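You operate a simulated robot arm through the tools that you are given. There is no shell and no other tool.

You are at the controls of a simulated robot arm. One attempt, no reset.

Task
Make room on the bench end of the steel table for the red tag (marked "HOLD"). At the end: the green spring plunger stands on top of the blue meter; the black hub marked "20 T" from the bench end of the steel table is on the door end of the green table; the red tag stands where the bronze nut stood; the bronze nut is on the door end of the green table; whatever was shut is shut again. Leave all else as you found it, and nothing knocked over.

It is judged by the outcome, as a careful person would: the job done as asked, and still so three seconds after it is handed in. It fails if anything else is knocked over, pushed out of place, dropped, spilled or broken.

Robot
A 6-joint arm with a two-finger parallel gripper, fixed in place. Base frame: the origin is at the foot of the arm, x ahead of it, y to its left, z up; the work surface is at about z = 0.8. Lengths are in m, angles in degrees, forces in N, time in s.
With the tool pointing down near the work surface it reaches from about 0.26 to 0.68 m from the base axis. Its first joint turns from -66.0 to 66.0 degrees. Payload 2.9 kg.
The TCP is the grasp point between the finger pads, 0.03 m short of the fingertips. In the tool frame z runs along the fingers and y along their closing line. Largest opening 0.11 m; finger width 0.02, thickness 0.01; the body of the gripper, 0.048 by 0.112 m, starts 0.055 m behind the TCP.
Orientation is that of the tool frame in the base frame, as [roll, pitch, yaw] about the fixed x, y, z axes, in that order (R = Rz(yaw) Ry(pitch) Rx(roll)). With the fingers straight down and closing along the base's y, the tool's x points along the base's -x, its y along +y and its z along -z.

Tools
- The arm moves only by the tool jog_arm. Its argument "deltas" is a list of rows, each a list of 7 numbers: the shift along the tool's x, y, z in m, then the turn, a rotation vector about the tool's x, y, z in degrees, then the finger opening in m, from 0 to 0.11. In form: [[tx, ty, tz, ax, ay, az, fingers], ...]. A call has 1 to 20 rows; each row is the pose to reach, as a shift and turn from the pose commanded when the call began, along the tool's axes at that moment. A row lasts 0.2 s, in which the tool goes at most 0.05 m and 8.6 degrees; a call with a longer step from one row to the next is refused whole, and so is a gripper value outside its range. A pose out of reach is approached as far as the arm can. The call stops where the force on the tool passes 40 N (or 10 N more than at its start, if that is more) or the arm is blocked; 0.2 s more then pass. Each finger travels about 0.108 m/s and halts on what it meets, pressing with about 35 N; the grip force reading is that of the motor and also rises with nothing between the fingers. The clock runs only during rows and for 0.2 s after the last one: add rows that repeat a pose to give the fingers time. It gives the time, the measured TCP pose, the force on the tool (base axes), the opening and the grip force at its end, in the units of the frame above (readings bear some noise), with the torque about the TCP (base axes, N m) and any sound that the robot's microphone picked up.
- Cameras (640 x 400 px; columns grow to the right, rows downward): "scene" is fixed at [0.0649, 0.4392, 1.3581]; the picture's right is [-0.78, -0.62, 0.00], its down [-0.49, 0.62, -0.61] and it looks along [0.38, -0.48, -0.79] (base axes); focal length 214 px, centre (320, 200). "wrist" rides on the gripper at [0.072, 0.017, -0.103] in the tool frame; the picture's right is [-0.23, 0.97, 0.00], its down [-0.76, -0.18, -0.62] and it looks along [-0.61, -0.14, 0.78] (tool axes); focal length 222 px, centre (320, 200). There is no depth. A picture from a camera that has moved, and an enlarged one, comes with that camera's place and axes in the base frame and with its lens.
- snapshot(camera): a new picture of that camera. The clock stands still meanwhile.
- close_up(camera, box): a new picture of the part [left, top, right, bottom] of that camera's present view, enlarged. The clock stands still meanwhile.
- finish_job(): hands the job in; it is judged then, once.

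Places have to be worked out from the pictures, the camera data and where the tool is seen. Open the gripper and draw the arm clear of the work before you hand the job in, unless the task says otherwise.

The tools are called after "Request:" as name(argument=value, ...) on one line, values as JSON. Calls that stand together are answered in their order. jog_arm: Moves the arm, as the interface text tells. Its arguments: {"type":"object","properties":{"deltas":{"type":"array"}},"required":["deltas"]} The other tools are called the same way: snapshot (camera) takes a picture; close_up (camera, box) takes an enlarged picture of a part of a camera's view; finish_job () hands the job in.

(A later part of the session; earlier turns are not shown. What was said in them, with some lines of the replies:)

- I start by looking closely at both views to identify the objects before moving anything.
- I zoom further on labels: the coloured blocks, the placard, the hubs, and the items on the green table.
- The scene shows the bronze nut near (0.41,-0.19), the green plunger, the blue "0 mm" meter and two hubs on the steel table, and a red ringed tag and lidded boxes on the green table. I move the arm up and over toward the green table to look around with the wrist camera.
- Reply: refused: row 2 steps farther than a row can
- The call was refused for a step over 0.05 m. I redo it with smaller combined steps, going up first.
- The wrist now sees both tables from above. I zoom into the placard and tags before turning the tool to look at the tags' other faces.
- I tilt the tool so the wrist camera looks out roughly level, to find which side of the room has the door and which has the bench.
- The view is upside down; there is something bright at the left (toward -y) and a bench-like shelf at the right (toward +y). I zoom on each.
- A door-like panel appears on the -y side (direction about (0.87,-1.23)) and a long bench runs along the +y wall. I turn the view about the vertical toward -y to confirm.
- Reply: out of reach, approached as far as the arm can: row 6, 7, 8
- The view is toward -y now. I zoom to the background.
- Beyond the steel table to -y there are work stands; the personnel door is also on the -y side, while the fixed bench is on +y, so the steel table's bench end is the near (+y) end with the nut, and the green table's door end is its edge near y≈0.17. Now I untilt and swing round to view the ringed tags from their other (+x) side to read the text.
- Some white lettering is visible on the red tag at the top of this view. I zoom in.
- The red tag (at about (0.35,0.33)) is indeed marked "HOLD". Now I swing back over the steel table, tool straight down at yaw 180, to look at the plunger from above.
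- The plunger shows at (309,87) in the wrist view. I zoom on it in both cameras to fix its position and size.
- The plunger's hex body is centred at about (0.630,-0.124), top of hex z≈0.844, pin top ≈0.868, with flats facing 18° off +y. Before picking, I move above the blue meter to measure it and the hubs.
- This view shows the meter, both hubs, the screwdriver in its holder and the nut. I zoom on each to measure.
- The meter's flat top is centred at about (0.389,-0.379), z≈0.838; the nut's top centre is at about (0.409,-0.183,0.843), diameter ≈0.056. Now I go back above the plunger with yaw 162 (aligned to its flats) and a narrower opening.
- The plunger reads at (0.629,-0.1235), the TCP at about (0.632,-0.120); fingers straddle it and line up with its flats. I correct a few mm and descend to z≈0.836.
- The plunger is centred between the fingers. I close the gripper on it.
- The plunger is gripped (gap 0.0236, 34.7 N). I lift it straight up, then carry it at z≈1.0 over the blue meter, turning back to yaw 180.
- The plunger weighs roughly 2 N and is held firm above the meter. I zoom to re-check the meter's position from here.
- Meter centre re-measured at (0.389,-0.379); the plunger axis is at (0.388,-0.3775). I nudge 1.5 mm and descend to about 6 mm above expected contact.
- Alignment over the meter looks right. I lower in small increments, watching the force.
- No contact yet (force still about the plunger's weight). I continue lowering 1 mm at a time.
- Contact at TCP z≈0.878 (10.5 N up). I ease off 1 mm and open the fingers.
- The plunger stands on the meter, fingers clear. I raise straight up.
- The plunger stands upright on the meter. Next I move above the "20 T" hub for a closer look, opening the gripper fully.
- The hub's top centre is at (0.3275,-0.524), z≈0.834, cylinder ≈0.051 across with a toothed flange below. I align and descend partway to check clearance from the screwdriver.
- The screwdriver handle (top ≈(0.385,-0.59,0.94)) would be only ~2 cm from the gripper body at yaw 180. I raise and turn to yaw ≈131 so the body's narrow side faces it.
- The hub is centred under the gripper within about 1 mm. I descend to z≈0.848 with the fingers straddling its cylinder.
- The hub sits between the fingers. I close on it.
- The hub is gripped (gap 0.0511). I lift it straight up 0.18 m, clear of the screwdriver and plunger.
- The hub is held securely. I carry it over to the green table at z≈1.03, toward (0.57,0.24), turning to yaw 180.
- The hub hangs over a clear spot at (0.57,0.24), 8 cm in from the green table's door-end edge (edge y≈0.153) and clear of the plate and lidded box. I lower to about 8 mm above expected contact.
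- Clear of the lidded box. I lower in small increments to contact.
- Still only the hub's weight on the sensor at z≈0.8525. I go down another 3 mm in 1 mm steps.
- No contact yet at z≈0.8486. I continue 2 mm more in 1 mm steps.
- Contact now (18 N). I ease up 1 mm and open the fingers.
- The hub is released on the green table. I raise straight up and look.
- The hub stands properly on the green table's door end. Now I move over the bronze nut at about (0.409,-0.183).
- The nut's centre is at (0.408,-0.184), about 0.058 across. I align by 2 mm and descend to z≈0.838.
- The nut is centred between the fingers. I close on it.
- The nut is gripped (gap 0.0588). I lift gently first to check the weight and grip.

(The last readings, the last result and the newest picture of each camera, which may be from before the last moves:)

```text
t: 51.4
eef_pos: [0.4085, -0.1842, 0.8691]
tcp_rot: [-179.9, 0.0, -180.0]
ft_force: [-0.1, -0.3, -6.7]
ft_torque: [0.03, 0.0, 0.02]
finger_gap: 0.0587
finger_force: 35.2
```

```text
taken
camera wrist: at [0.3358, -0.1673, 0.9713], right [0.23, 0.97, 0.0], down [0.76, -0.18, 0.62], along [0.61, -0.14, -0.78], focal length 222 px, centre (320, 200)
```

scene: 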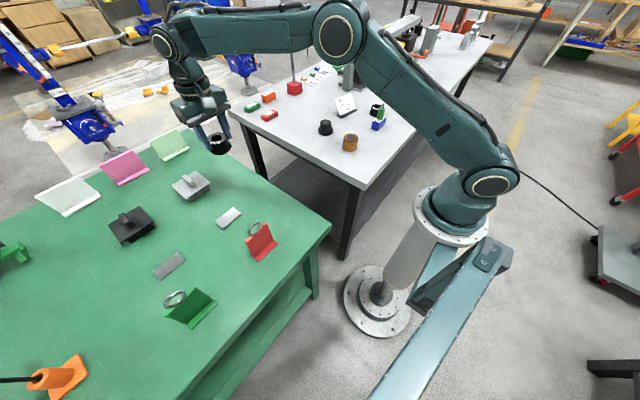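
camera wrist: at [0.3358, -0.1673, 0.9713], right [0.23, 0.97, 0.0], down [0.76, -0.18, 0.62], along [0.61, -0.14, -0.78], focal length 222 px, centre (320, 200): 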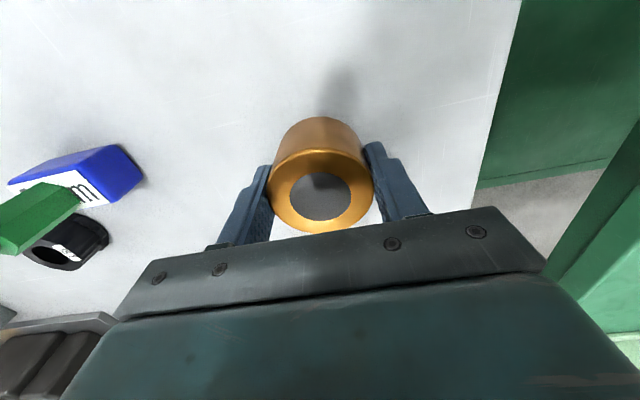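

The nut weighs about 6.5 N and holds firmly. I lift to z≈1.0 and carry it to (0.465,0.24) on the green table.

Request:
jog_arm(deltas=[[0, 0, -0.035, 0, 0, 0, 0.04], [0, 0, -0.075, 0, 0, 0, 0.04], [0, 0, -0.11, 0, 0, 0, 0.04], [0, 0, -0.13, 0, 0, 0, 0.04], [-0.0056, 0.0385, -0.13, 0, 0, 0, 0.04], [-0.0112, 0.077, -0.13, 0, 0, 0, 0.04], [-0.0168, 0.1155, -0.13, 0, 0, 0, 0.04], [-0.0224, 0.154, -0.13, 0, 0, 0, 0.04], [-0.028, 0.1925, -0.13, 0, 0, 0, 0.04], [-0.0336, 0.231, -0.13, 0, 0, 0, 0.04], [-0.0392, 0.2695, -0.13, 0, 0, 0, 0.04], [-0.0448, 0.308, -0.13, 0, 0, 0, 0.04], [-0.0504, 0.3465, -0.13, 0, 0, 0, 0.04], [-0.056, 0.385, -0.13, 0, 0, 0, 0.04], [-0.056, 0.4245, -0.13, 0, 0, 0, 0.04], [-0.056, 0.4245, -0.13, 0, 0, 0, 0.04]])

Request:
snapshot(camera="wrist")

Request:
snapshot(camera="scene")

```text
t: 54.8
eef_pos: [0.4649, 0.2414, 1.0]
tcp_rot: [180.0, 0.0, 180.0]
ft_force: [0.3, 0.3, -7.2]
ft_torque: [0.0, 0.01, -0.03]
finger_gap: 0.0589
finger_force: 35.0
```

```text
taken
camera wrist: at [0.3918, 0.259, 1.1028], right [0.23, 0.97, 0.0], down [0.76, -0.18, 0.62], along [0.61, -0.14, -0.78], focal length 222 px, centre (320, 200)
```

wrist: 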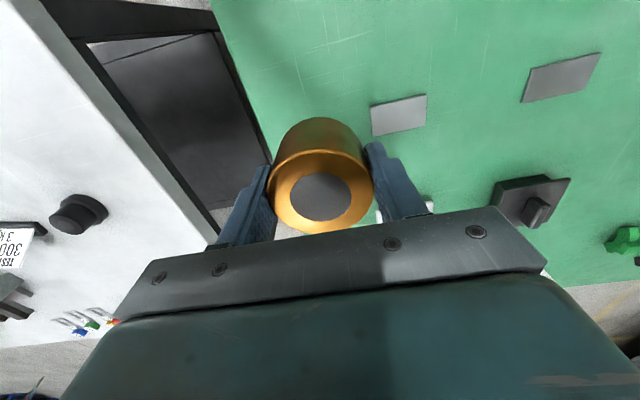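

```text
taken
```

scene: 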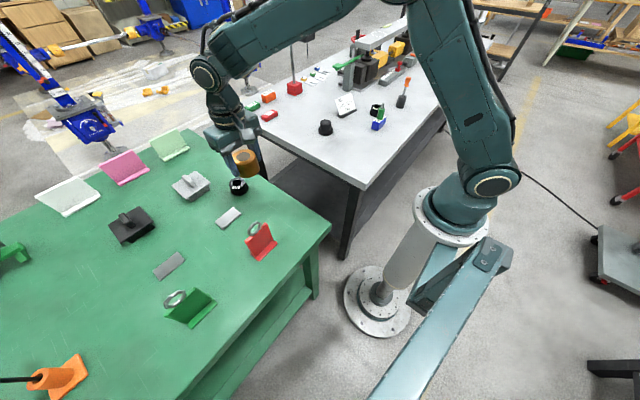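

The nut is above a clear spot at (0.465,0.241). I lower to about 7 mm above expected contact.

Request:
jog_arm(deltas=[[0, 0, 0.03, 0, 0, 0, 0.04], [0, 0, 0.07, 0, 0, 0, 0.04], [0, 0, 0.11, 0, 0, 0, 0.04], [0, 0, 0.14, 0, 0, 0, 0.04], [0, 0, 0.156, 0, 0, 0, 0.04], [0, 0, 0.156, 0, 0, 0, 0.04]])

Request:
snapshot(camera="wrist")

Request:
close_up(camera="scene", box=[190, 130, 300, 260])

```text
t: 56.2
eef_pos: [0.4635, 0.2396, 0.8424]
tcp_rot: [-179.9, 0.0, -180.0]
ft_force: [-0.5, -0.6, -7.5]
ft_torque: [0.03, 0.01, -0.01]
finger_gap: 0.0587
finger_force: 34.5
```

```text
taken
camera wrist: at [0.3916, 0.2576, 0.9447], right [0.23, 0.97, 0.0], down [0.76, -0.18, 0.62], along [0.61, -0.14, -0.78], focal length 222 px, centre (320, 200)
```

wrist: 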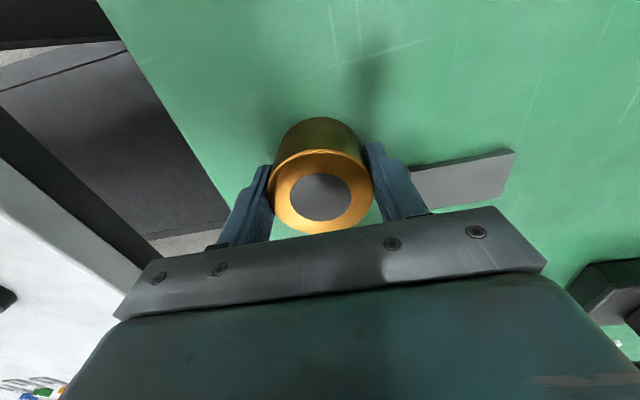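

```text
3.08 times, centred on (245, 195) of scene
camera zoom: at [0.065, 0.4392, 1.3581], right [-0.78, -0.62, 0.0], down [-0.49, 0.62, -0.61], along [0.38, -0.48, -0.79], focal length 660 px, centre (551, 215)
```

zoom: 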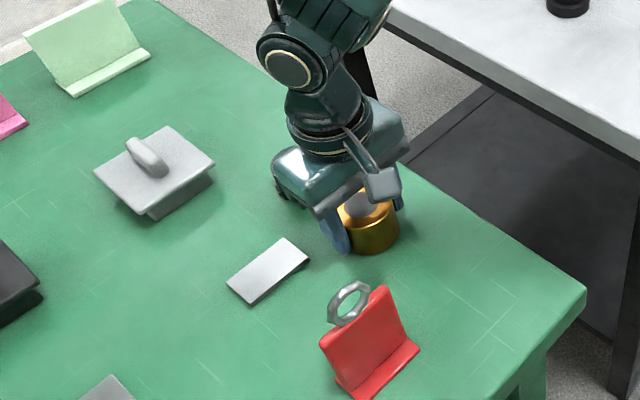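

The nut hangs just above the table, 2 cm clear of the steel plate. I lower in 1 mm steps watching the force.

Request:
jog_arm(deltas=[[0, 0, 0.001, 0, 0, 0, 0.04], [0, 0, 0.002, 0, 0, 0, 0.04], [0, 0, 0.003, 0, 0, 0, 0.04], [0, 0, 0.003, 0, 0, 0, 0.04]])

```text
t: 57.2
eef_pos: [0.4646, 0.24, 0.8387]
tcp_rot: [-180.0, -0.1, 180.0]
ft_force: [-0.1, 0.8, -5.5]
ft_torque: [0.04, 0.03, 0.0]
finger_gap: 0.0588
finger_force: 35.0
```

No contact yet at z≈0.8387; two more 1 mm steps.

Request:
jog_arm(deltas=[[0, 0, 0.001, 0, 0, 0, 0.04], [0, 0, 0.002, 0, 0, 0, 0.04], [0, 0, 0.002, 0, 0, 0, 0.04]])

```text
t: 58.0
eef_pos: [0.4655, 0.2408, 0.8383]
tcp_rot: [180.0, 0.1, 180.0]
ft_force: [-6.0, -5.0, 19.9]
ft_torque: [-0.2, 0.82, 0.1]
finger_gap: 0.0588
finger_force: 34.9
```

Contact (about 20 N). I ease up 1 mm and open the fingers.

Request:
jog_arm(deltas=[[0, 0, -0.001, 0, 0, 0, 0.04], [0, 0, -0.001, 0, 0, 0, 0.058], [0, 0, -0.001, 0, 0, 0, 0.068], [0, 0, -0.001, 0, 0, 0, 0.078], [0, 0, -0.001, 0, 0, 0, 0.078]])

Request:
close_up(camera="scene", box=[220, 170, 300, 230])

```text
t: 59.2
eef_pos: [0.4641, 0.2399, 0.8386]
tcp_rot: [-180.0, 0.0, 180.0]
ft_force: [0.1, 0.1, -0.1]
ft_torque: [0.01, 0.01, 0.0]
finger_gap: 0.078
finger_force: 0.0
```

```text
6.67 times, centred on (260, 200) of scene
camera zoom: at [0.0649, 0.4392, 1.3581], right [-0.78, -0.62, 0.0], down [-0.49, 0.62, -0.61], along [0.38, -0.48, -0.79], focal length 1430 px, centre (720, 200)
```

zoom: 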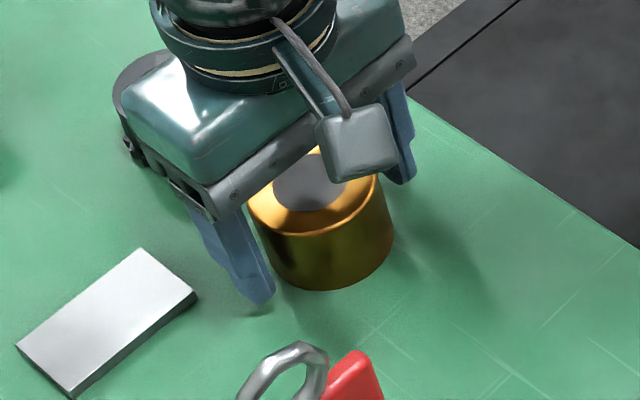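

The nut stands free on the green table. I raise straight up and then look at the red tag.

Request:
jog_arm(deltas=[[0, 0, -0.02, 0, 0, 0, 0.078], [0, 0, -0.06, 0, 0, 0, 0.078], [0, 0, -0.1, 0, 0, 0, 0.078], [0, 0, -0.14, 0, 0, 0, 0.078], [0, 0, -0.17, 0, 0, 0, 0.078], [0, 0, -0.17, 0, 0, 0, 0.078]])

Request:
snapshot(camera="wrist")

Request:
close_up(camera="scene", box=[210, 170, 300, 270])

```text
t: 60.6
eef_pos: [0.4647, 0.2411, 1.0065]
tcp_rot: [-180.0, 0.0, 180.0]
ft_force: [-0.6, 1.8, -0.9]
ft_torque: [0.01, -0.02, 0.02]
finger_gap: 0.0779
finger_force: 0.1
```

```text
taken
camera wrist: at [0.3917, 0.2588, 1.11], right [0.23, 0.97, 0.0], down [0.76, -0.18, 0.62], along [0.61, -0.14, -0.78], focal length 222 px, centre (320, 200)
```

wrist: 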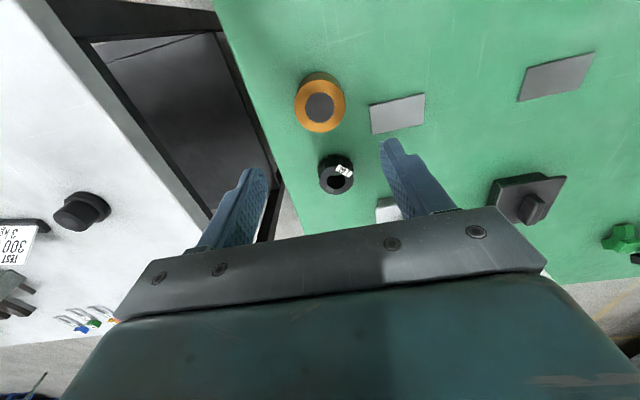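

```text
4.00 times, centred on (255, 220) of scene
camera zoom: at [0.0649, 0.4392, 1.3581], right [-0.78, -0.62, 0.0], down [-0.49, 0.62, -0.61], along [0.38, -0.48, -0.79], focal length 858 px, centre (580, 120)
```

zoom: 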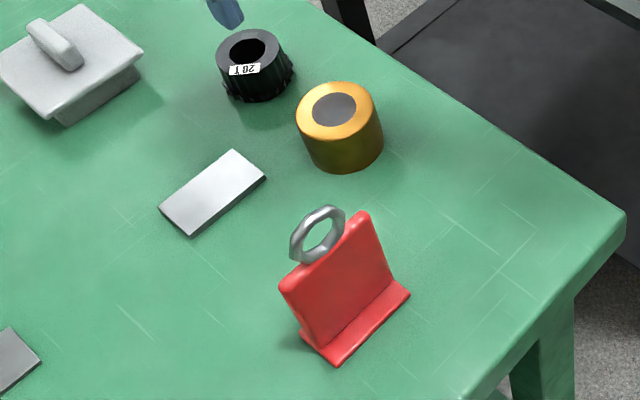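

Hub and nut both stand well on the green table. The red tag's foot spans roughly x 0.331–0.367, y 0.298–0.366, with an upright panel near x≈0.345 and a ring on top. I move above it for a precise look.

Request:
jog_arm(deltas=[[0.03, 0.0228, -0.01, 0, 0, 0, 0.09], [0.06, 0.0455, -0.02, 0, 0, 0, 0.1], [0.09, 0.0683, -0.02, 0, 0, 0, 0.1], [0.12, 0.091, -0.02, 0, 0, 0, 0.1], [0.12, 0.091, -0.02, 0, 0, 0, 0.1]])

Request:
snapshot(camera="wrist")

Request:
close_up(camera="wrist", box=[250, 40, 390, 150])

Request:
close_up(camera="scene", box=[225, 210, 305, 275])

```text
t: 61.8
eef_pos: [0.3451, 0.3292, 1.0267]
tcp_rot: [-180.0, 0.1, 179.9]
ft_force: [0.2, -0.4, -0.1]
ft_torque: [-0.02, -0.03, -0.03]
finger_gap: 0.1001
finger_force: 0.0
```

```text
taken
camera wrist: at [0.2725, 0.348, 1.129], right [0.23, 0.97, 0.0], down [0.76, -0.18, 0.62], along [0.61, -0.14, -0.78], focal length 222 px, centre (320, 200)
```

wrist: 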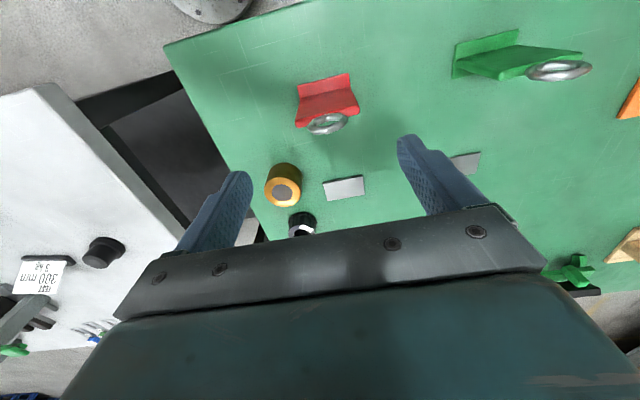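

```text
3.64 times, centred on (320, 95) of wrist
camera zoom: at [0.2725, 0.348, 1.129], right [0.23, 0.97, 0.0], down [0.76, -0.18, 0.62], along [0.61, -0.14, -0.78], focal length 808 px, centre (320, 582)
```

zoom: 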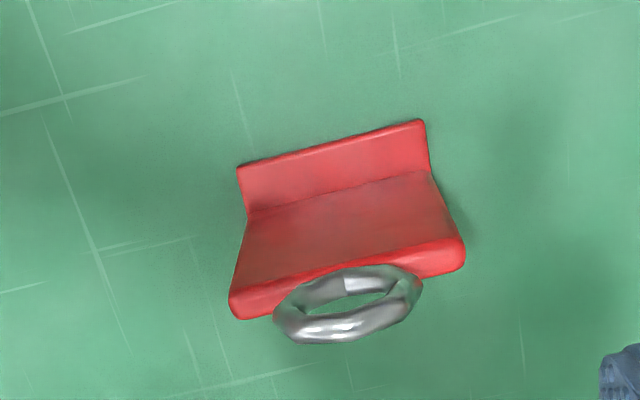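

```text
6.15 times, centred on (265, 242) of scene
camera zoom: at [0.0649, 0.4392, 1.3581], right [-0.78, -0.62, 0.0], down [-0.49, 0.62, -0.61], along [0.38, -0.48, -0.79], focal length 1320 px, centre (658, -62)
```

zoom: 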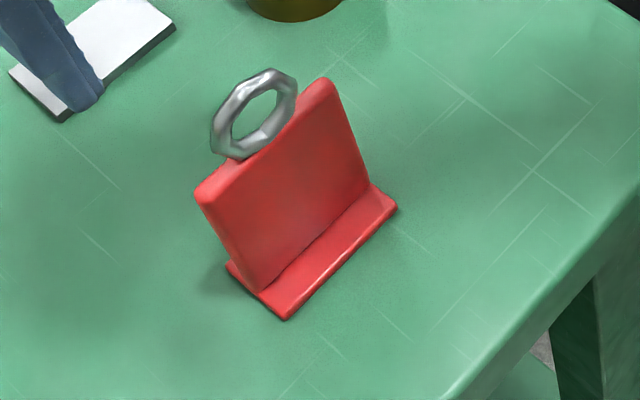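

The tag's panel is upright at x≈0.348, y 0.304–0.372, top z≈0.888, with the ring reaching z≈0.93. I'll grip the panel by its side edges (closing along y); first I align and descend partway to check.

Request:
jog_arm(deltas=[[-0.003, 0.008, 0.02, 0, 0, 0, 0.1], [-0.003, 0.008, 0.05, 0, 0, 0, 0.1], [-0.003, 0.008, 0.065, 0, 0, 0, 0.1], [-0.003, 0.008, 0.065, 0, 0, 0, 0.1]])

Request:
snapshot(camera="wrist")

Request:
close_up(camera="scene", box=[215, 180, 315, 275])

```text
t: 62.8
eef_pos: [0.3478, 0.3375, 0.9613]
tcp_rot: [180.0, 0.1, 180.0]
ft_force: [0.8, 0.0, -0.5]
ft_torque: [-0.06, -0.01, -0.02]
finger_gap: 0.1001
finger_force: 0.1
```

```text
taken
camera wrist: at [0.2747, 0.3556, 1.0644], right [0.23, 0.97, 0.0], down [0.76, -0.18, 0.62], along [0.61, -0.14, -0.78], focal length 222 px, centre (320, 200)
```

wrist: 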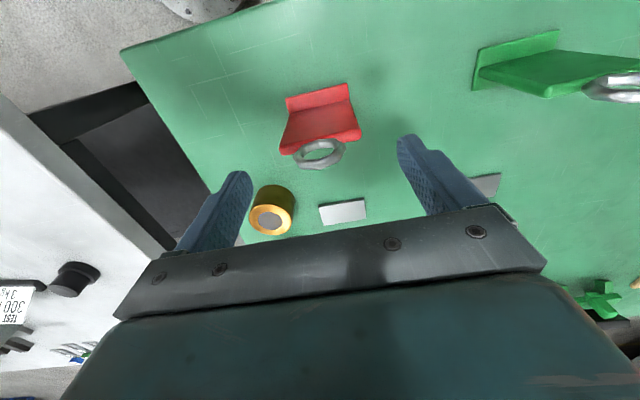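

```text
4.21 times, centred on (265, 228) of scene
camera zoom: at [0.0649, 0.4392, 1.3581], right [-0.78, -0.62, 0.0], down [-0.49, 0.62, -0.61], along [0.38, -0.48, -0.79], focal length 903 px, centre (552, 84)
```

zoom: 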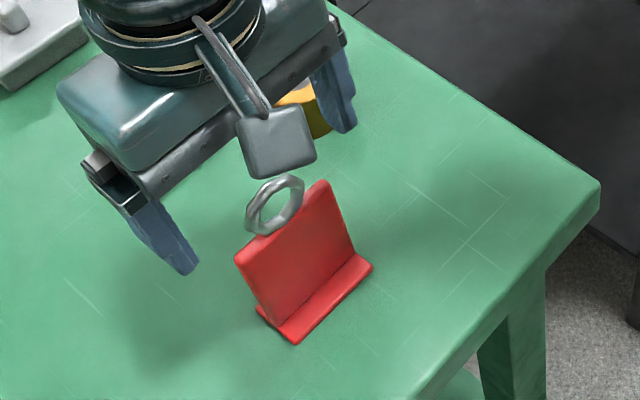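

Alignment is good (panel centre ≈(0.349,0.338)). I descend to z≈0.892 so the fingers flank the panel and the ring stays below the gripper body.

Request:
jog_arm(deltas=[[0, 0, 0.02, 0, 0, 0, 0.1], [0, 0, 0.04, 0, 0, 0, 0.1], [0, 0, 0.058, 0, 0, 0, 0.1], [0, 0, 0.069, 0, 0, 0, 0.1], [0, 0, 0.069, 0, 0, 0, 0.1]])

Request:
snapshot(camera="wrist")

Request:
close_up(camera="scene", box=[215, 180, 315, 275])

```text
t: 64.0
eef_pos: [0.3476, 0.3387, 0.8933]
tcp_rot: [180.0, 0.0, 180.0]
ft_force: [0.7, 1.0, -0.7]
ft_torque: [-0.01, 0.01, -0.03]
finger_gap: 0.0999
finger_force: 0.0
```

```text
taken
camera wrist: at [0.2747, 0.3568, 0.9955], right [0.23, 0.97, 0.0], down [0.76, -0.18, 0.62], along [0.61, -0.14, -0.78], focal length 222 px, centre (320, 200)
```

wrist: 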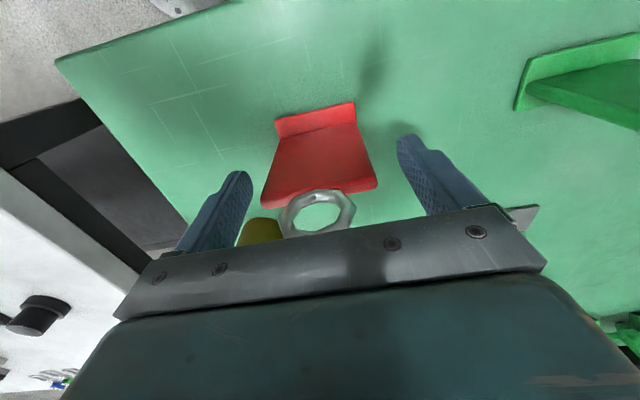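

```text
4.21 times, centred on (265, 228) of scene
camera zoom: at [0.0649, 0.4392, 1.3581], right [-0.78, -0.62, 0.0], down [-0.49, 0.62, -0.61], along [0.38, -0.48, -0.79], focal length 903 px, centre (552, 84)
```

zoom: 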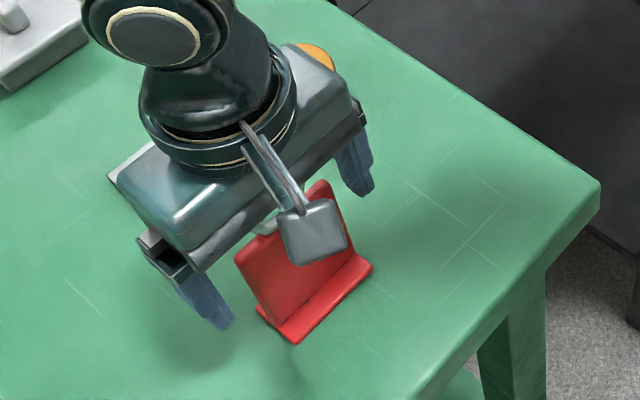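

The panel sits centred between and in line with the fingers. I close gently on its edges.

Request:
jog_arm(deltas=[[0, 0, 0, 0, 0, 0, 0.09], [0, 0, 0, 0, 0, 0, 0.08], [0, 0, 0, 0, 0, 0, 0.07], [0, 0, 0, 0, 0, 0, 0.06], [0, 0, 0, 0, 0, 0, 0.055], [0, 0, 0, 0, 0, 0, 0.055]])

Request:
snapshot(camera="wrist")

Request:
close_up(camera="scene", box=[215, 180, 315, 275])

```text
t: 65.4
eef_pos: [0.3471, 0.3397, 0.8928]
tcp_rot: [180.0, 0.0, 179.9]
ft_force: [-0.1, -0.6, 0.7]
ft_torque: [-0.06, -0.01, 0.0]
finger_gap: 0.0693
finger_force: 35.5
```

```text
taken
camera wrist: at [0.2747, 0.3568, 0.9958], right [0.23, 0.97, 0.0], down [0.76, -0.18, 0.62], along [0.61, -0.14, -0.78], focal length 222 px, centre (320, 200)
```

wrist: 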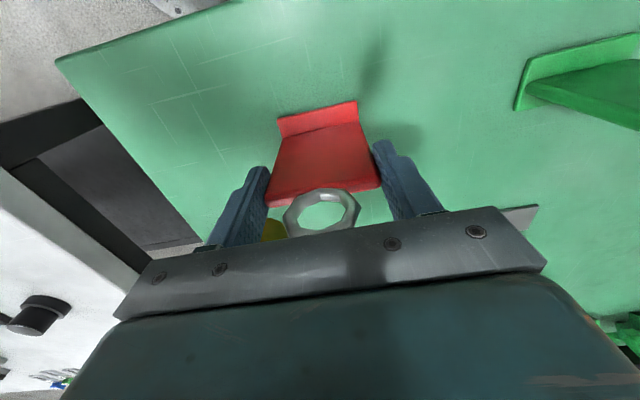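

```text
4.21 times, centred on (265, 228) of scene
camera zoom: at [0.0649, 0.4392, 1.3581], right [-0.78, -0.62, 0.0], down [-0.49, 0.62, -0.61], along [0.38, -0.48, -0.79], focal length 903 px, centre (552, 84)
```

zoom: 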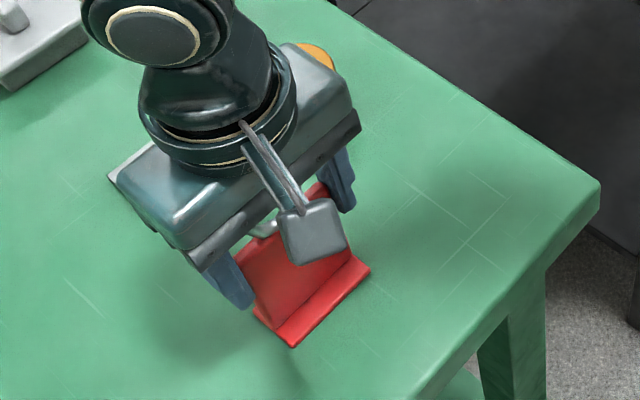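

The tag is gripped by its edges (gap 0.0693). I lift gently and check.

Request:
jog_arm(deltas=[[0, 0, -0.005, 0, 0, 0, 0.055], [0, 0, -0.015, 0, 0, 0, 0.055], [0, 0, -0.03, 0, 0, 0, 0.055], [0, 0, -0.05, 0, 0, 0, 0.055], [0, 0, -0.05, 0, 0, 0, 0.055]])

Request:
snapshot(camera="wrist")

Request:
close_up(camera="scene", box=[200, 150, 320, 275])

```text
t: 66.6
eef_pos: [0.3493, 0.3396, 0.9443]
tcp_rot: [-179.9, 0.0, -180.0]
ft_force: [0.3, -0.5, -0.6]
ft_torque: [-0.01, 0.01, 0.0]
finger_gap: 0.0693
finger_force: 34.9
```

```text
taken
camera wrist: at [0.2755, 0.3573, 1.046], right [0.23, 0.97, 0.0], down [0.76, -0.18, 0.62], along [0.61, -0.14, -0.78], focal length 222 px, centre (320, 200)
```

wrist: 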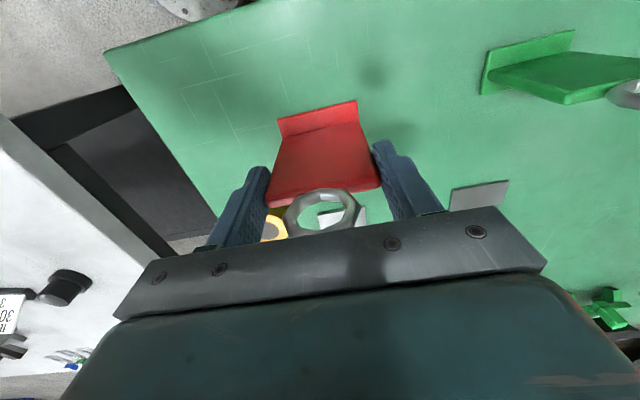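

```text
3.20 times, centred on (260, 212) of scene
camera zoom: at [0.0649, 0.4392, 1.3581], right [-0.78, -0.62, 0.0], down [-0.49, 0.62, -0.61], along [0.38, -0.48, -0.79], focal length 686 px, centre (512, 160)
```

zoom: 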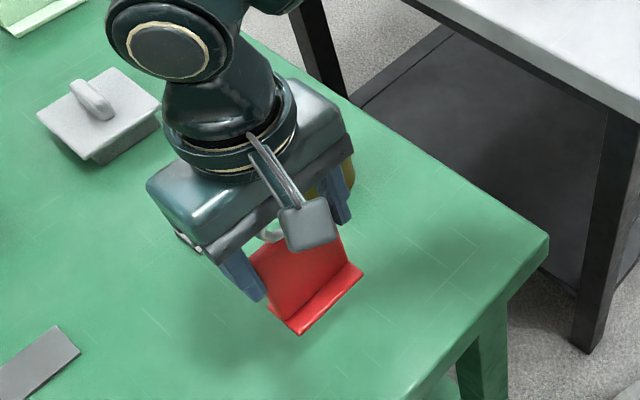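

The tag hangs straight in the grip. I lift it to z≈1.06 and carry it to the nut's original place at (0.408,-0.184).

Request:
jog_arm(deltas=[[0, 0, -0.04, 0, 0, 0, 0.055], [0, 0, -0.08, 0, 0, 0, 0.055], [0, 0, -0.115, 0, 0, 0, 0.055], [-0.0042, -0.0374, -0.115, 0, 0, 0, 0.055], [-0.0084, -0.0749, -0.115, 0, 0, 0, 0.055], [-0.0126, -0.1123, -0.115, 0, 0, 0, 0.055], [-0.0169, -0.1497, -0.115, 0, 0, 0, 0.055], [-0.0211, -0.1871, -0.115, 0, 0, 0, 0.055], [-0.0253, -0.2246, -0.115, 0, 0, 0, 0.055], [-0.0295, -0.262, -0.115, 0, 0, 0, 0.055], [-0.0337, -0.2994, -0.115, 0, 0, 0, 0.055], [-0.0379, -0.3369, -0.115, 0, 0, 0, 0.055], [-0.0421, -0.3743, -0.115, 0, 0, 0, 0.055], [-0.0464, -0.4117, -0.115, 0, 0, 0, 0.055], [-0.0506, -0.4491, -0.115, 0, 0, 0, 0.055], [-0.0548, -0.4866, -0.115, 0, 0, 0, 0.055], [-0.059, -0.524, -0.115, 0, 0, 0, 0.055], [-0.059, -0.524, -0.115, 0, 0, 0, 0.055], [-0.059, -0.524, -0.115, 0, 0, 0, 0.055]])

Request:
snapshot(camera="wrist")

Request:
snapshot(camera="scene")

```text
t: 70.6
eef_pos: [0.4072, -0.1866, 1.0582]
tcp_rot: [179.9, 0.0, -180.0]
ft_force: [0.4, 1.0, -0.9]
ft_torque: [-0.01, 0.01, -0.03]
finger_gap: 0.0692
finger_force: 34.6
```

```text
taken
camera wrist: at [0.3342, -0.1684, 1.1609], right [0.23, 0.97, 0.0], down [0.76, -0.18, 0.62], along [0.61, -0.14, -0.78], focal length 222 px, centre (320, 200)
```

wrist: 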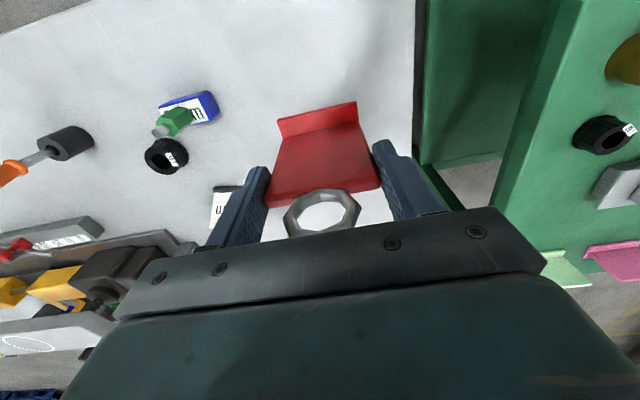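

```text
taken
```

scene: 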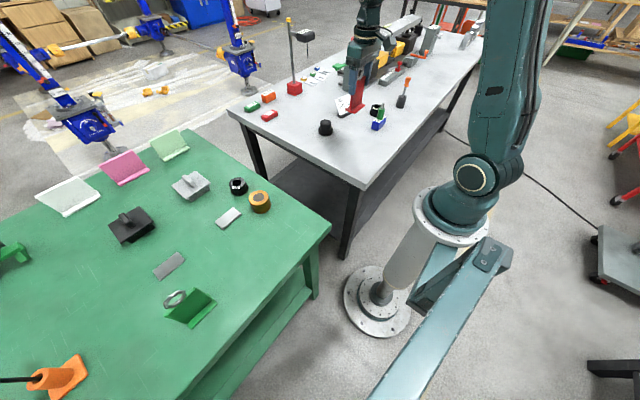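

The tag is over the vacated spot. I correct about 1.5 mm and lower to roughly 8 mm above expected contact.

Request:
jog_arm(deltas=[[-0.001, 0.0015, 0.03, 0, 0, 0, 0.055], [-0.001, 0.0015, 0.07, 0, 0, 0, 0.055], [-0.001, 0.0015, 0.11, 0, 0, 0, 0.055], [-0.001, 0.0015, 0.14, 0, 0, 0, 0.055], [-0.001, 0.0015, 0.157, 0, 0, 0, 0.055], [-0.001, 0.0015, 0.157, 0, 0, 0, 0.055]])

Request:
snapshot(camera="wrist")

Request:
close_up(camera="scene", box=[310, 90, 410, 170])

```text
t: 72.0
eef_pos: [0.4086, -0.1858, 0.9019]
tcp_rot: [180.0, -0.1, -180.0]
ft_force: [-0.4, -0.7, -0.9]
ft_torque: [-0.02, 0.0, 0.02]
finger_gap: 0.0693
finger_force: 35.4
```

```text
taken
camera wrist: at [0.3357, -0.1674, 1.0048], right [0.23, 0.97, 0.0], down [0.76, -0.18, 0.62], along [0.61, -0.14, -0.78], focal length 222 px, centre (320, 200)
```

wrist: 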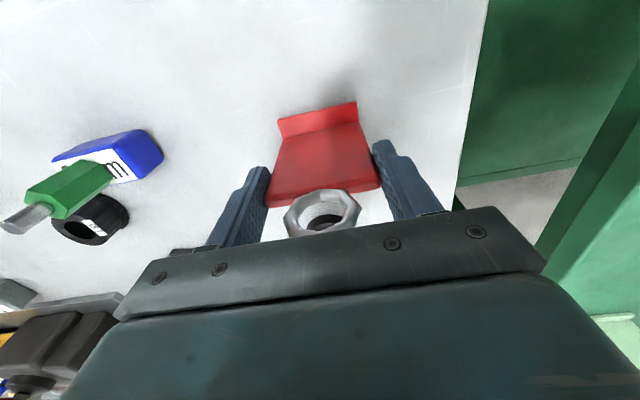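

```text
5.00 times, centred on (360, 130) of scene
camera zoom: at [0.065, 0.4392, 1.3581], right [-0.78, -0.62, 0.0], down [-0.49, 0.62, -0.61], along [0.38, -0.48, -0.79], focal length 1072 px, centre (120, 550)
```

zoom: 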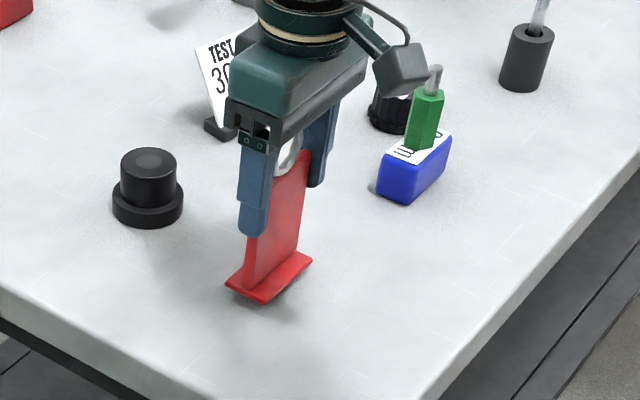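

All clear. I lower 6 mm, then watch for contact.

Request:
jog_arm(deltas=[[0, 0, 0.003, 0, 0, 0, 0.055], [0, 0, 0.006, 0, 0, 0, 0.055], [0, 0, 0.006, 0, 0, 0, 0.055]])

```text
t: 72.8
eef_pos: [0.4081, -0.1853, 0.8967]
tcp_rot: [180.0, -0.1, -179.9]
ft_force: [-0.6, 0.4, 0.2]
ft_torque: [0.01, -0.02, 0.0]
finger_gap: 0.0693
finger_force: 35.1
```

No contact at z≈0.8965. I go on in 1 mm steps.

Request:
jog_arm(deltas=[[0, 0, 0.001, 0, 0, 0, 0.055], [0, 0, 0.002, 0, 0, 0, 0.055], [0, 0, 0.002, 0, 0, 0, 0.055]])

```text
t: 73.6
eef_pos: [0.4083, -0.1847, 0.8937]
tcp_rot: [-180.0, 0.0, -180.0]
ft_force: [-0.4, -0.2, -0.9]
ft_torque: [0.01, 0.03, 0.0]
finger_gap: 0.0693
finger_force: 34.5
```

Still free at z≈0.894. Next 1 mm steps.

Request:
jog_arm(deltas=[[0, 0, 0.001, 0, 0, 0, 0.055], [0, 0, 0.001, 0, 0, 0, 0.055]])

```text
t: 74.2
eef_pos: [0.4086, -0.1847, 0.8936]
tcp_rot: [-179.9, 0.0, 180.0]
ft_force: [0.0, -0.3, 2.2]
ft_torque: [0.08, 0.03, -0.01]
finger_gap: 0.0695
finger_force: 35.7
```

Light contact (about 2–3 N): the foot is on the steel. I open the fingers.

Request:
jog_arm(deltas=[[0, 0, 0, 0, 0, 0, 0.068], [0, 0, 0, 0, 0, 0, 0.075], [0, 0, 0, 0, 0, 0, 0.085], [0, 0, 0, 0, 0, 0, 0.1], [0, 0, 0, 0, 0, 0, 0.1]])

Request:
snapshot(camera="wrist")

Request:
close_up(camera="scene", box=[310, 90, 410, 170])

```text
t: 75.4
eef_pos: [0.4084, -0.1847, 0.8931]
tcp_rot: [-179.9, -0.1, 180.0]
ft_force: [0.0, 0.5, 0.4]
ft_torque: [-0.02, 0.01, -0.01]
finger_gap: 0.1001
finger_force: 0.1
```

```text
taken
camera wrist: at [0.3354, -0.1669, 0.9957], right [0.23, 0.97, 0.0], down [0.76, -0.18, 0.62], along [0.61, -0.14, -0.78], focal length 222 px, centre (320, 200)
```

wrist: 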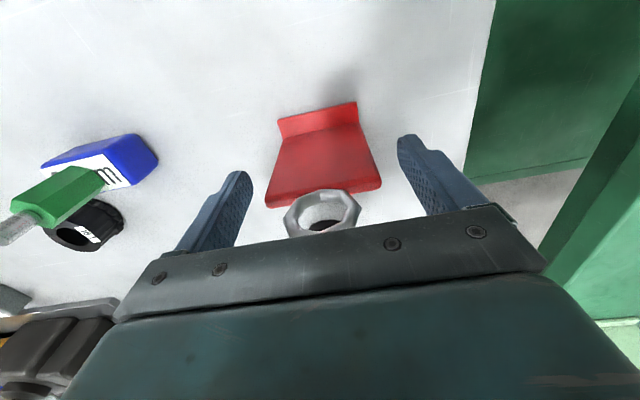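

```text
5.00 times, centred on (360, 130) of scene
camera zoom: at [0.0649, 0.4392, 1.3581], right [-0.78, -0.62, 0.0], down [-0.49, 0.62, -0.61], along [0.38, -0.48, -0.79], focal length 1072 px, centre (120, 550)
```

zoom: 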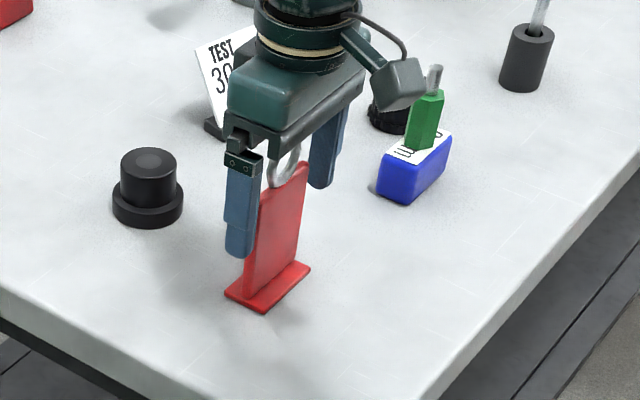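

The tag stands on the steel with the fingers clear on both sides. I raise straight up, slowly at first, until well above the ring.

Request:
jog_arm(deltas=[[0, 0, -0.015, 0, 0, 0, 0.1], [0, 0, -0.04, 0, 0, 0, 0.1], [0, 0, -0.08, 0, 0, 0, 0.1], [0, 0, -0.12, 0, 0, 0, 0.1], [0, 0, -0.16, 0, 0, 0, 0.1], [0, 0, -0.2, 0, 0, 0, 0.1], [0, 0, -0.2, 0, 0, 0, 0.1]])

Request:
snapshot(camera="wrist")

Request:
snapshot(camera="scene")

Request:
close_up(camera="scene", box=[300, 70, 420, 170])

Request:
close_up(camera="scene", box=[80, 120, 340, 330])

```text
t: 77.0
eef_pos: [0.4065, -0.1828, 1.093]
tcp_rot: [179.9, 0.0, 179.9]
ft_force: [0.2, 0.0, -0.1]
ft_torque: [0.0, 0.03, 0.03]
finger_gap: 0.1001
finger_force: 0.0
```

```text
taken
camera wrist: at [0.3338, -0.165, 1.1961], right [0.23, 0.97, 0.0], down [0.76, -0.18, 0.62], along [0.61, -0.14, -0.78], focal length 222 px, centre (320, 200)
```

wrist: 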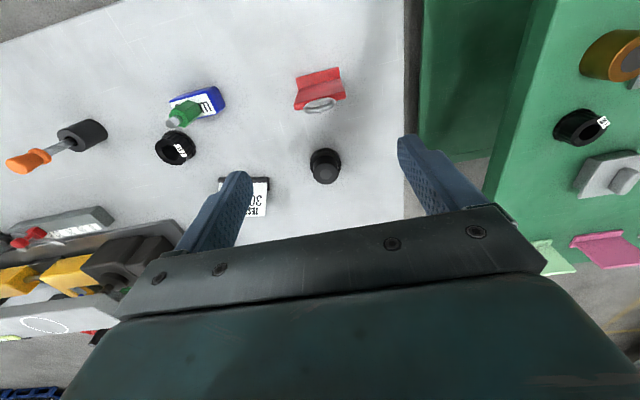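

```text
taken
```

scene: 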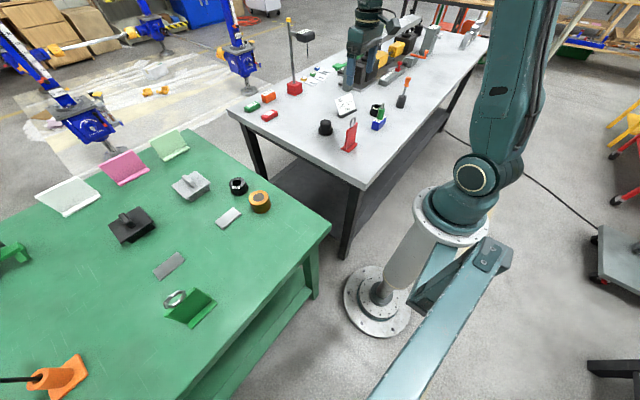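

```text
4.00 times, centred on (360, 120) of scene
camera zoom: at [0.0649, 0.4392, 1.3581], right [-0.78, -0.62, 0.0], down [-0.49, 0.62, -0.61], along [0.38, -0.48, -0.79], focal length 858 px, centre (160, 520)
```

zoom: 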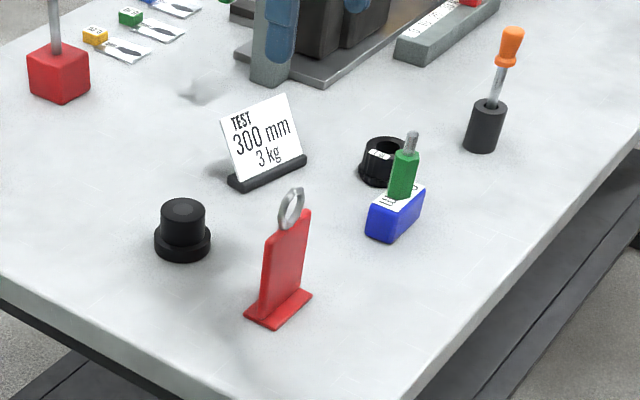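

```text
1.90 times, centred on (210, 225) of scene
camera zoom: at [0.0649, 0.4392, 1.3581], right [-0.78, -0.62, 0.0], down [-0.49, 0.62, -0.61], along [0.38, -0.48, -0.79], focal length 408 px, centre (530, 152)
```

zoom: 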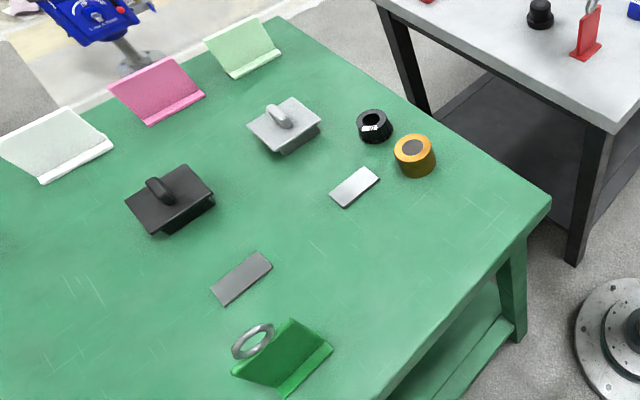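

Everything is in place: plunger on the blue meter, "20 T" hub and nut on the green table's door end, the HOLD tag on the nut's old spot, and both lidded boxes are still shut. I retract up and away between the tables, gripper open.

Request:
jog_arm(deltas=[[0, 0, -0.04, 0, 0, 0, 0.1], [0, 0, -0.08, 0, 0, 0, 0.1], [0.004, 0.04, -0.1, 0, 0, 0, 0.1], [0.008, 0.08, -0.107, 0, 0, 0, 0.1], [0.013, 0.12, -0.107, 0, 0, 0, 0.1], [0.018, 0.16, -0.107, 0, 0, 0, 0.1], [0.022, 0.2, -0.107, 0, 0, 0, 0.1], [0.0265, 0.233, -0.107, 0, 0, 0, 0.1], [0.0265, 0.233, -0.107, 0, 0, 0, 0.1]])

Request:
snapshot(camera="wrist")

Request:
snapshot(camera="scene")

Request:
close_up(camera="scene", box=[225, 60, 435, 200])

```text
t: 79.0
eef_pos: [0.3791, 0.0507, 1.2018]
tcp_rot: [180.0, 0.0, -180.0]
ft_force: [0.1, 0.4, -0.5]
ft_torque: [-0.03, -0.02, 0.0]
finger_gap: 0.0999
finger_force: 0.2
```

```text
taken
camera wrist: at [0.3063, 0.069, 1.3045], right [0.23, 0.97, 0.0], down [0.76, -0.18, 0.62], along [0.61, -0.14, -0.78], focal length 222 px, centre (320, 200)
```

wrist: 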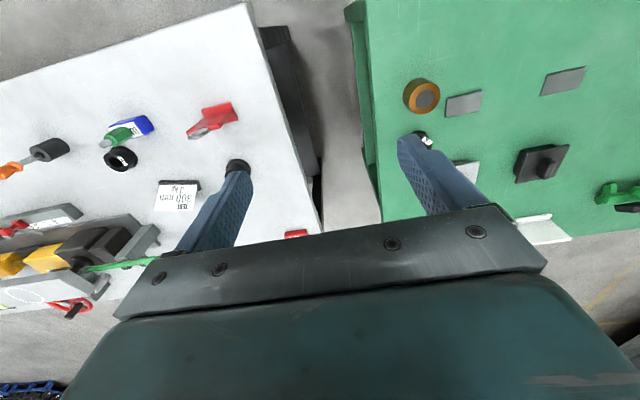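

```text
taken
```

scene: 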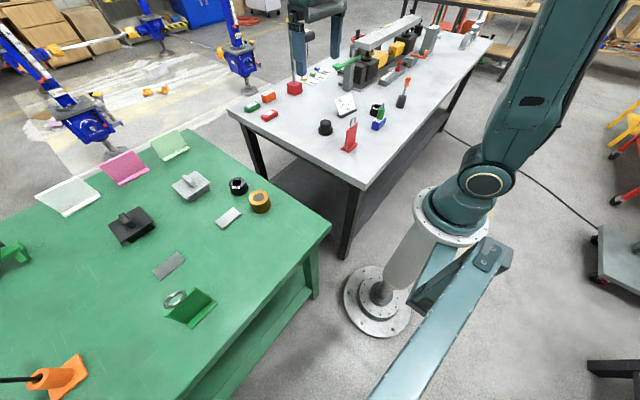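

```text
2.86 times, centred on (330, 130) of scene
camera zoom: at [0.0649, 0.4392, 1.3581], right [-0.78, -0.62, 0.0], down [-0.49, 0.62, -0.61], along [0.38, -0.48, -0.79], focal length 613 px, centre (291, 400)
```

zoom: 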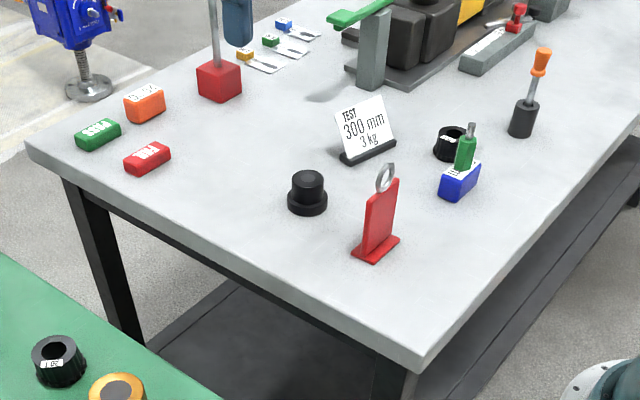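

The final pictures show every item standing where it should be, everything else unmoved, and the arm clear with its gripper open. I hand the job in.

Request:
finish_job()

```text
The job is handed in.
```

I've handed the job in. In the final pictures everything stands where you asked, nothing is knocked over, and nothing else has visibly moved.

- **Green spring plunger:** it stands upright on top of the blue "0 mm" meter.
- **"20 T" hub:** it is on the door end of the green table, at about (0.57, 0.24).
- **Bronze nut:** it is on the door end of the green table, at about (0.46, 0.24).
- **Red "HOLD" tag:** it stands at about (0.408, -0.184), where the nut stood, facing the same way as before.
- **Whatever was shut:** I opened nothing, and both lidded boxes on the green table are still shut.

I had to work out which ends you meant. I saw a bench along the +y wall and what looked like a door on the -y side. I took the green table's door end to be the one nearest the steel table, which is also the only end the arm can reach.

The gripper is open and the arm is raised clear between the two tables.
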